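You operate a simulated robot arm through the tools that you are given. There is no shell and no other tool. Be economical: measure what you need, move in short steps, check, and stop when the job is done.

You run a simulated robot arm. Do the job below in one go: nothing can be reset, and whatever is moved stays where it is left.

Task
Put the lemon bottle from the bench top on the layer pad on the bench top.

Only the result counts: the job must be done as asked and must still hold three seconds after the hand-in. Knocking over, shifting, dropping, spilling or breaking anything else fails it.

Robot
A 6-joint arm with a two-finger parallel gripper, fixed in place. Base frame: the origin is at the foot of the arm, x ahead of it, y to its left, z up; the work surface is at about z = 0.85. Lengths are in m, angles in rad, forces in N, time in s.
With the tool pointing down near the work surface it reaches from about 0.24 to 0.64 m from the base axis. Its first joint turns from -1.152 to 1.152 rad. Payload 2.7 kg.
The tool frame sits at the grasp point between the pads (the TCP): z along the fingers, y along the line on which they close. The tips reach 0.023 m beyond it. Largest opening 0.094 m; finger width 0.038, thickness 0.01; the body of the gripper, 0.054 by 0.096 m, starts 0.039 m behind the TCP.
Orientation is told as [roll, pitch, yaw] about the base's x, y, z axes, in that order, counted from this pose: with the fingers straight down and closing along the base's y, the tool's x points along the base's -x, its y along +y and its z along -z.

Tools
- The arm moves only by the tool apply_moves. Its argument "targets" is one flat list of numbers, 5 for each row, row after row: the opening, from 0 (shut) to 1 (fully open), then the shift along the tool's x, y, z in m, then the turn about the tool's z in rad. In form: [jaw, x, y, z, spin, jaw, x, y, z, spin, ...]. A call has 1 to 20 rows; each row is the pose to reach, as a shift and turn from the pose commanded when the call began, along the tool's axes at that moment. A row lasts 0.2 s, in which the tool goes at most 0.05 m and 0.15 rad; a call with a longer step from one row to the next is refused whole, and so is a gripper value outside its range. A pose out of reach is approached as far as the arm can. The call stops where the force on the tool passes 40 N (or 10 N more than at its start, if that is more) or the arm is blocked; 0.2 s more then pass. The fingers move at their own pace (about 0.045 m/s each) and stop on an object; they squeeze with about 26 N. The grip force told is the motor's: it shows also when the fingers shut on nothing. Time passes only in rows, and 0.2 s behind the last, so rows that repeat a pose let the fingers close. It gives the time, the measured TCP pose, the force on the tool (base axes), the opening and the grip force at its end, in the units of the frame above (readings bear some noise).
- Cameras (640 x 400 px; columns grow to the right, rows downward): "scene" is fixed at [0.0904, -0.4588, 1.3892]; the picture's right is [0.51, -0.86, 0.00], its down [-0.61, -0.36, -0.71] and it looks along [0.61, 0.36, -0.70] (base axes); focal length 324 px, centre (320, 200). "wrist" rides on the gripper at [-0.039, 0, -0.044] in the tool frame; the picture's right is [0.00, -1.00, 0.00], its down [0.97, 0.00, -0.24] and it looks along [0.24, 0.00, 0.97] (tool axes); focal length 218 px, centre (320, 200). There is no depth. A picture from a camera that has moved, and an enlarged one, comes with that camera's place and axes in the base frame and with its lens.
- camera(camera): a new picture of that camera. The clock stands still meanwhile.
- zoom(camera, box): a new picture of the part [left, top, right, bottom] of that camera's present view, enlarged. The clock stands still meanwhile.
- close_job(): hands the job in; it is judged then, once.

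Go step by step. Nothing tells you positions but the pictures and the camera data: compare them with the known pose of the tool, close in by small moves and look again before you grip or let go. The budget is 90 turns and 46 pictures, counting those below and the enlarged ones. Unless the task says otherwise, let go and move clear before handing in, and close with one line.

The tools are called as name(argument=value, ...) on one line, values as JSON. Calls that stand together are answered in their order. apply_moves: Moves the arm, as the interface text tells. Its arguments: {"type":"object","properties":{"targets":{"type":"array","items":{"type":"number"}}},"required":["targets"]} The other tools are called the same way: camera (camera) takes a picture; zoom (camera, box) takes an enlarged picture of a part of a camera's view; close_job () hands the job in.

At the start:

```text
time_s: 0.0
ee_pos: [0.3223, -0.1821, 1.1464]
orientation: [0.0, -0.002, 0.0]
wrist_force: [-0.2, 0.0, -1.0]
width: 0.094
gripper_force: 0.0
```

scene: 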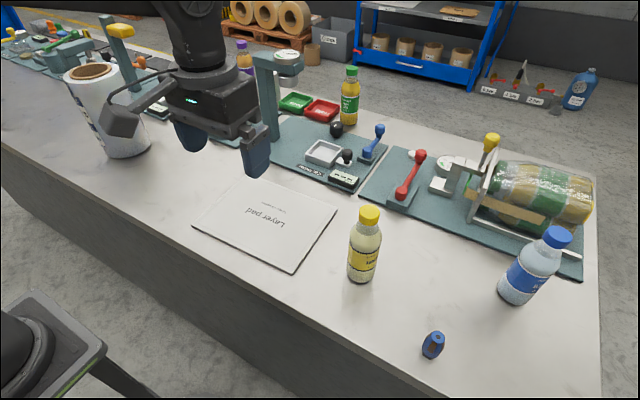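
wrist: 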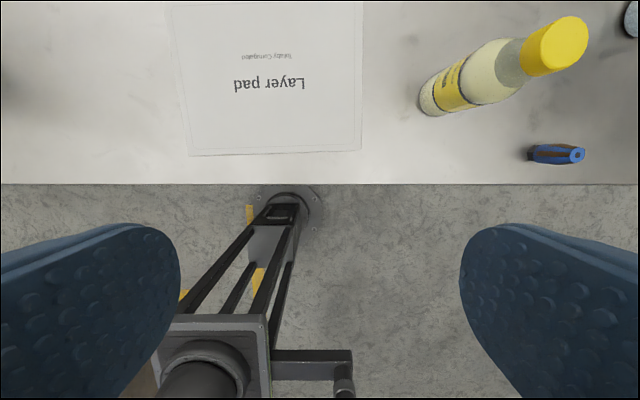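

The lemon bottle (yellow cap) stands near (0.43, -0.35), with its top at about z 1.015. The pad is centred near (0.45, -0.11). I'll move above the bottle first, staying high, and look again.

apply_moves(targets=[1, -0.022, -0.034, 0, 0, 1, -0.044, -0.068, 0, 0, 1, -0.066, -0.102, 0, 0, 1, -0.088, -0.136, 0, 0, 1, -0.108, -0.168, 0, 0, 1, -0.108, -0.168, 0, 0])

camera(camera="wrist")

camera(camera="scene")

```text
time_s: 1.4
ee_pos: [0.4312, -0.3468, 1.1454]
orientation: [0.0, -0.001, -0.001]
wrist_force: [-0.9, -0.2, 0.7]
width: 0.0939
gripper_force: 0.0
```

```text
43 pictures are left
camera wrist: at [0.4714, -0.3479, 1.189], right [0.0, -1.0, 0.0], down [-0.97, 0.0, 0.24], along [-0.24, 0.0, -0.97], focal length 218 px, centre (320, 200)
```

wrist: 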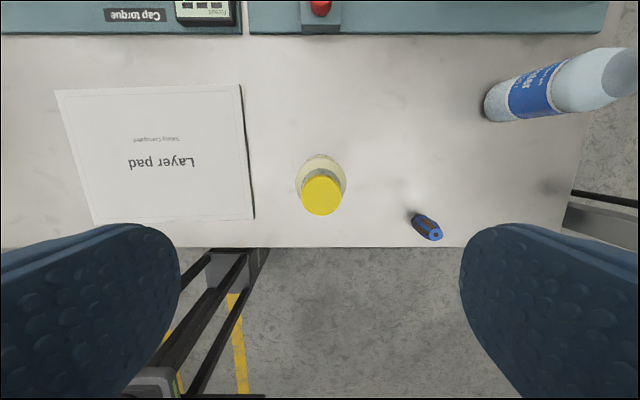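

```text
42 pictures are left
```

scene: 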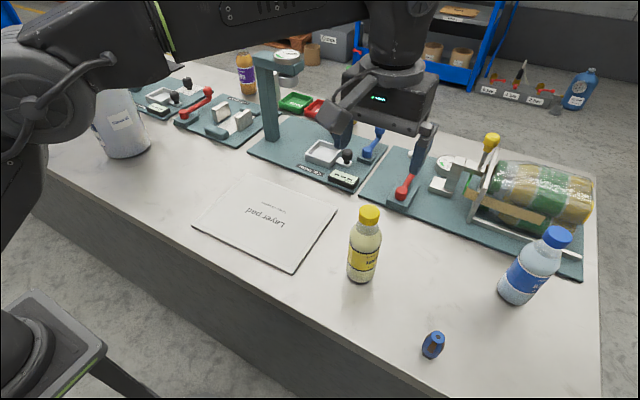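

The bottle is centred under the tool at about (0.432, -0.349). I'll zoom in on the cap and neck to choose a grip height.

zoom(camera="scene", box=[320, 195, 416, 290])

apply_moves(targets=[1, 0, -0.002, 0.03, 0, 1, 0, -0.002, 0.06, 0, 1, 0, -0.002, 0.085, 0, 1, 0, -0.002, 0.085, 0])

camera(camera="wrist")

camera(camera="scene")

```text
4.21 times, centred on (368, 242) of scene
camera zoom: at [0.0904, -0.4588, 1.3892], right [0.51, -0.86, 0.0], down [-0.61, -0.36, -0.71], along [0.61, 0.36, -0.7], focal length 1364 px, centre (118, 21)
```

zoom: 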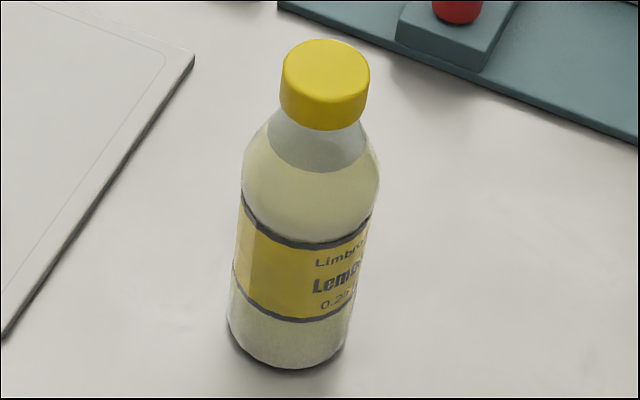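

```text
time_s: 2.4
ee_pos: [0.4297, -0.3522, 1.0614]
orientation: [0.0, 0.0, 0.001]
wrist_force: [-0.5, -0.5, -0.3]
width: 0.094
gripper_force: 0.2
```

```text
40 pictures are left
camera wrist: at [0.4702, -0.3512, 1.1053], right [0.0, -1.0, 0.0], down [-0.97, 0.0, 0.24], along [-0.24, 0.0, -0.97], focal length 218 px, centre (320, 200)
```

wrist: 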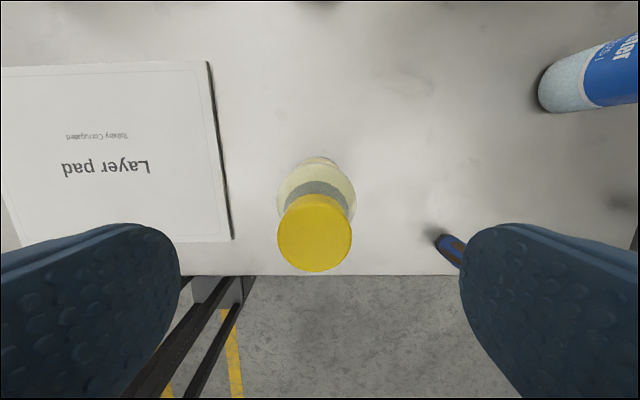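

```text
39 pictures are left
```

scene: 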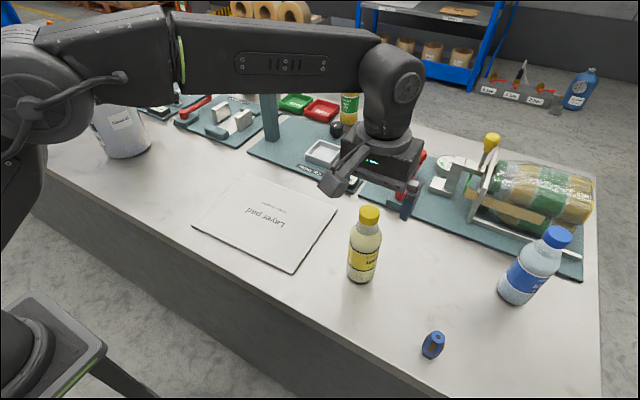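

The cap is centred near (0.430, -0.349), with its top at about z 1.007 and its underside near 0.99. I'll lower to TCP 1.009 so the pads hold the cap without touching the shoulder.

apply_moves(targets=[1, 0, 0.003, 0.02, 0, 1, 0, 0.003, 0.04, 0, 1, 0, 0.003, 0.052, 0, 1, 0, 0.003, 0.052, 0])

camera(camera="wrist")

zoom(camera="scene", box=[300, 140, 460, 290])

```text
time_s: 3.4
ee_pos: [0.4299, -0.3495, 1.0084]
orientation: [0.001, 0.0, 0.001]
wrist_force: [-0.3, -0.2, 0.5]
width: 0.094
gripper_force: 0.1
```

```text
38 pictures are left
camera wrist: at [0.4711, -0.3481, 1.0525], right [0.0, -1.0, 0.0], down [-0.97, 0.0, 0.24], along [-0.24, 0.0, -0.97], focal length 218 px, centre (320, 200)
```

wrist: 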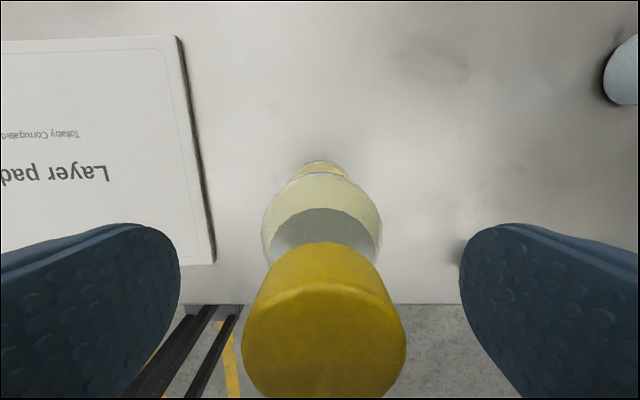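

```text
2.67 times, centred on (380, 215) of scene
camera zoom: at [0.0904, -0.4588, 1.3892], right [0.51, -0.86, 0.0], down [-0.61, -0.36, -0.71], along [0.61, 0.36, -0.7], focal length 864 px, centre (160, 160)
```

zoom: 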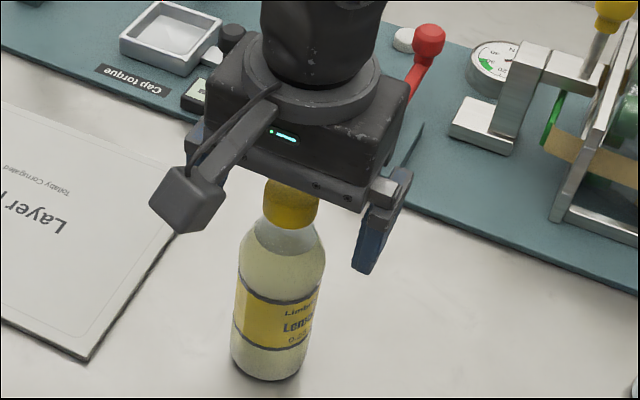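

The view suggests the cap top is nearer z 1.014. I'll raise 7 mm so the tips stay off the shoulder, then close.

apply_moves(targets=[1, 0, 0, -0.007, 0, 0, 0, 0, -0.007, 0, 0, 0, 0, -0.007, 0, 0, 0, 0, -0.007, 0, 0, 0, 0, -0.007, 0, 0, 0, 0, -0.007, 0])

camera(camera="wrist")

zoom(camera="scene", box=[300, 140, 460, 290])

```text
time_s: 4.8
ee_pos: [0.4304, -0.3488, 1.017]
orientation: [0.0, 0.0, 0.0]
wrist_force: [-0.3, -0.9, 1.9]
width: 0.0424
gripper_force: 25.7
```

```text
36 pictures are left
camera wrist: at [0.4709, -0.3484, 1.0606], right [0.0, -1.0, 0.0], down [-0.97, 0.0, 0.24], along [-0.24, 0.0, -0.97], focal length 218 px, centre (320, 200)
```

wrist: 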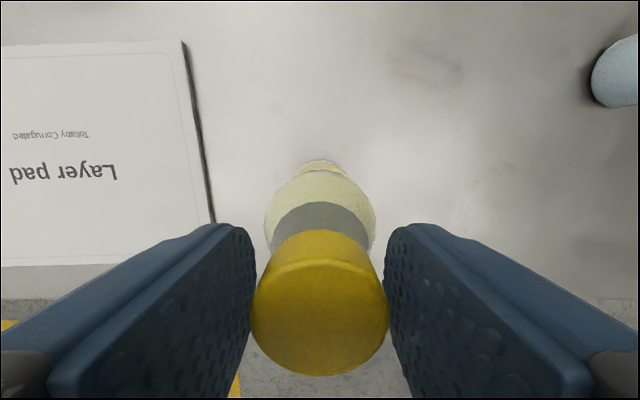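

```text
2.67 times, centred on (380, 215) of scene
camera zoom: at [0.0904, -0.4588, 1.3892], right [0.51, -0.86, 0.0], down [-0.61, -0.36, -0.71], along [0.61, 0.36, -0.7], focal length 864 px, centre (160, 160)
```

zoom: 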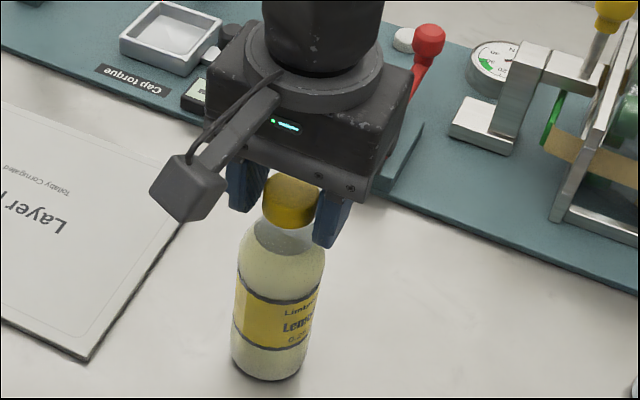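

The fingers stopped at 0.042 m with full grip force. I'll try a small lift and check that the bottle comes along.

apply_moves(targets=[0, 0, 0, -0.005, 0, 0, 0, 0, -0.01, 0, 0, 0, 0, -0.015, 0, 0, 0, 0, -0.015, 0, 0, 0, 0, -0.015, 0])

zoom(camera="scene", box=[300, 140, 460, 290])

camera(camera="wrist")

```text
time_s: 6.0
ee_pos: [0.43, -0.348, 1.0321]
orientation: [-0.002, 0.001, 0.002]
wrist_force: [0.4, -0.8, -2.0]
width: 0.0424
gripper_force: 26.6
```

```text
2.67 times, centred on (380, 215) of scene
camera zoom: at [0.0905, -0.4588, 1.3892], right [0.51, -0.86, 0.0], down [-0.61, -0.36, -0.71], along [0.61, 0.36, -0.7], focal length 864 px, centre (160, 160)
```

zoom: 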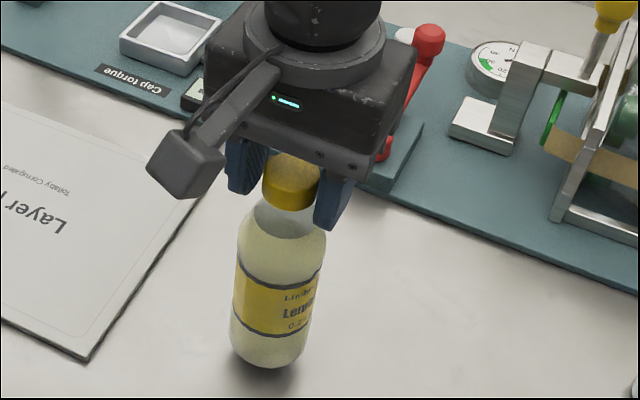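

```text
33 pictures are left
camera wrist: at [0.4706, -0.3471, 1.0758], right [0.0, -1.0, 0.0], down [-0.97, 0.0, 0.24], along [-0.24, 0.0, -0.97], focal length 218 px, centre (320, 200)
```

wrist: 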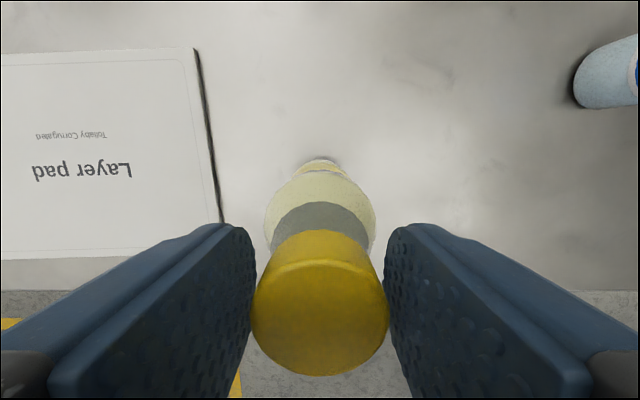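

The bottle is lifted and held firmly. I'll raise it further and carry it over to the pad centre at (0.45, -0.115).

apply_moves(targets=[0, 0, 0, -0.012, 0, 0, 0, 0, -0.027, 0, 0, 0, 0, -0.035, 0, 0, -0.002, 0.012, -0.035, 0, 0, -0.004, 0.034, -0.035, 0, 0, -0.006, 0.058, -0.035, 0, 0, -0.008, 0.082, -0.035, 0, 0, -0.01, 0.106, -0.035, 0, 0, -0.012, 0.13, -0.035, 0, 0, -0.014, 0.154, -0.035, 0, 0, -0.016, 0.178, -0.035, 0, 0, -0.018, 0.2, -0.035, 0, 0, -0.02, 0.218, -0.035, 0, 0, -0.02, 0.23, -0.035, 0, 0, -0.02, 0.234, -0.035, 0, 0, -0.02, 0.234, -0.035, 0])

camera(camera="scene")

camera(camera="wrist")

```text
time_s: 9.4
ee_pos: [0.4512, -0.1152, 1.0665]
orientation: [-0.001, -0.001, -0.001]
wrist_force: [-0.3, -1.1, -3.3]
width: 0.042
gripper_force: 26.4
```

```text
32 pictures are left
```

scene: 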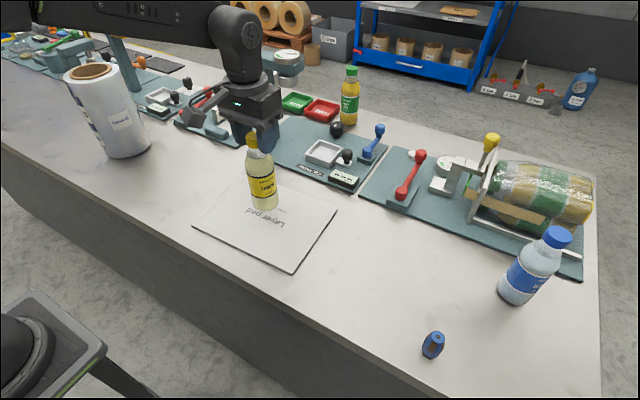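

```text
31 pictures are left
camera wrist: at [0.4906, -0.1139, 1.1104], right [0.0, -1.0, 0.0], down [-0.97, 0.0, 0.24], along [-0.24, 0.0, -0.97], focal length 218 px, centre (320, 200)
```

wrist: 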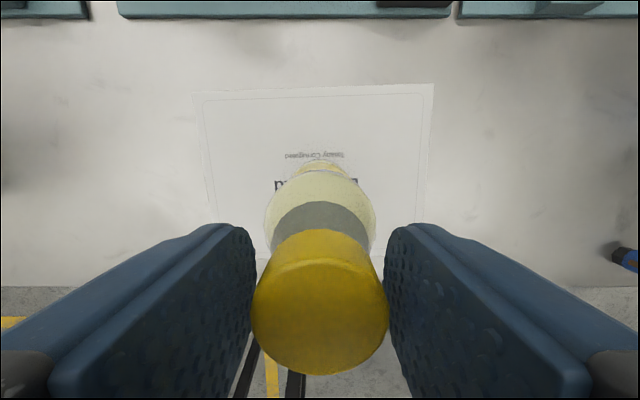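

The bottle is over the middle of the pad. I'll lower it to just above the surface, then creep down while watching the force.

apply_moves(targets=[0, 0, 0, 0.01, 0, 0, 0, 0, 0.022, 0, 0, 0, 0, 0.032, 0, 0, 0, 0, 0.038, 0, 0, 0, 0, 0.04, 0, 0, 0, 0, 0.04, 0])

zoom(camera="scene", box=[180, 130, 350, 280])

apply_moves(targets=[0, 0, 0, 0.001, 0, 0, 0, 0, 0.002, 0, 0, 0, 0, 0.002, 0])

```text
time_s: 10.8
ee_pos: [0.4504, -0.1141, 1.0262]
orientation: [0.0, 0.0, 0.001]
wrist_force: [-0.7, -0.6, -3.3]
width: 0.0423
gripper_force: 25.6
```

```text
2.67 times, centred on (265, 205) of scene
camera zoom: at [0.0905, -0.4588, 1.3892], right [0.51, -0.86, 0.0], down [-0.61, -0.36, -0.71], along [0.61, 0.36, -0.7], focal length 864 px, centre (467, 187)
```

zoom: 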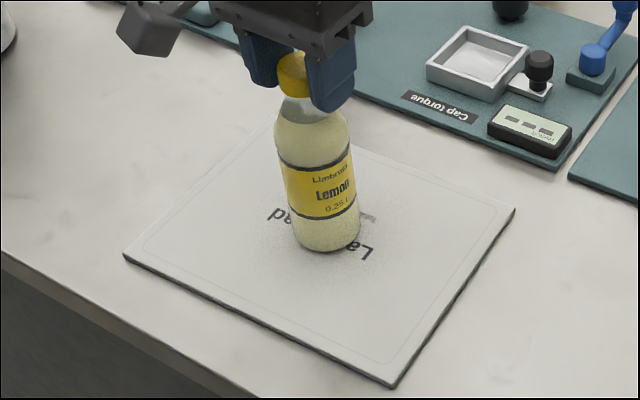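

```text
time_s: 11.6
ee_pos: [0.45, -0.1144, 1.0255]
orientation: [0.001, 0.0, 0.001]
wrist_force: [-0.6, 0.0, 1.8]
width: 0.0418
gripper_force: 26.8
```

The force shifted from -3.3 N to +1.8 N, which suggests first contact. I'll go one more millimetre to confirm.

apply_moves(targets=[0, 0, 0, 0.001, 0, 0, 0, 0, 0.001, 0])

zoom(camera="scene", box=[180, 130, 350, 280])

```text
time_s: 12.2
ee_pos: [0.4507, -0.1145, 1.0251]
orientation: [-0.002, -0.002, -0.001]
wrist_force: [-3.8, -0.1, 13.5]
width: 0.0415
gripper_force: 26.1
```

```text
2.67 times, centred on (265, 205) of scene
camera zoom: at [0.0902, -0.4587, 1.3892], right [0.51, -0.86, 0.0], down [-0.61, -0.36, -0.71], along [0.61, 0.36, -0.7], focal length 864 px, centre (467, 187)
```

zoom: 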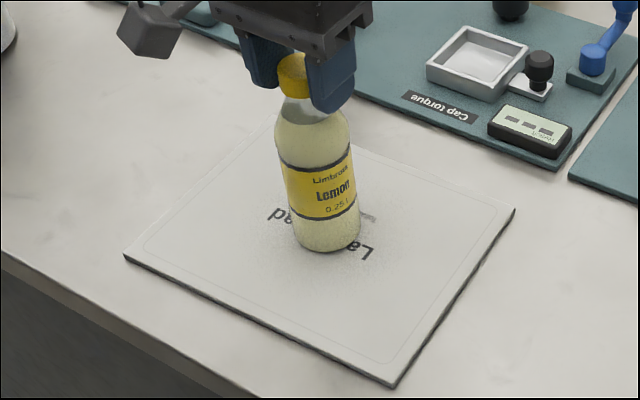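

The push-back is 13.5 N, so the bottle is standing on the pad. I'll back off 1 mm to relieve the load, then open gradually and rise straight up.

apply_moves(targets=[0, 0, 0, -0.001, 0, 0.5, 0, 0, -0.001, 0, 0.6, 0, 0, -0.001, 0, 0.8, 0, 0, -0.001, 0, 1, 0, 0, -0.001, 0, 1, 0, 0, -0.001, 0, 1, 0, 0, -0.001, 0, 1, 0, 0, -0.001, 0])

camera(camera="wrist")

```text
time_s: 14.0
ee_pos: [0.4491, -0.1134, 1.0255]
orientation: [0.002, -0.001, 0.0]
wrist_force: [-0.7, -0.5, 0.2]
width: 0.0943
gripper_force: 0.1
```

```text
28 pictures are left
camera wrist: at [0.4906, -0.1129, 1.0689], right [0.0, -1.0, 0.0], down [-0.97, 0.0, 0.24], along [-0.24, 0.0, -0.97], focal length 218 px, centre (320, 200)
```

wrist: 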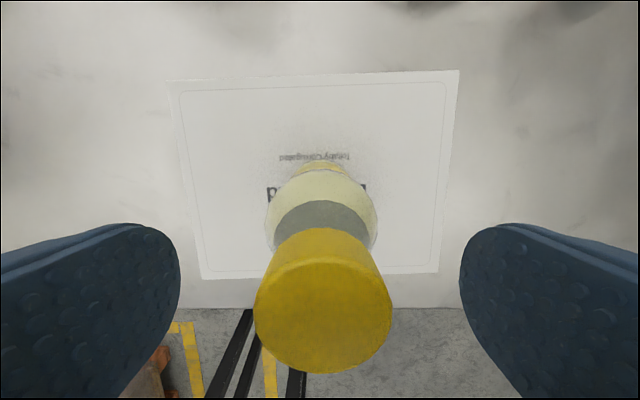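

The bottle is free and standing with the fingers wide open. I'll rise straight up and check.

apply_moves(targets=[1, 0, 0, -0.015, 0, 1, 0, 0, -0.04, 0, 1, 0, 0, -0.07, 0, 1, 0, 0, -0.1, 0, 1, 0, 0, -0.12, 0, 1, 0, 0, -0.12, 0])

camera(camera="scene")

```text
time_s: 15.4
ee_pos: [0.4488, -0.114, 1.1456]
orientation: [0.0, -0.001, 0.001]
wrist_force: [-0.2, 0.8, -0.4]
width: 0.0939
gripper_force: 0.1
```

```text
27 pictures are left
```

scene: 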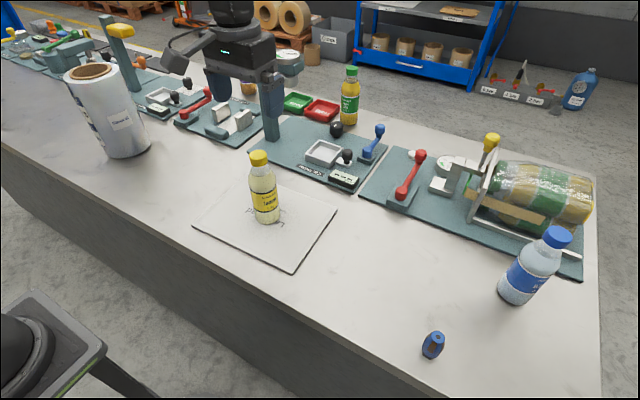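

The bottle stands upright on the pad, nothing else has moved, and the arm is clear. I'm handing in.

close_job()

```text
The job is handed in.
```

The lemon bottle is standing upright near the middle of the layer pad, the gripper has let go and moved clear, and the job is handed in.
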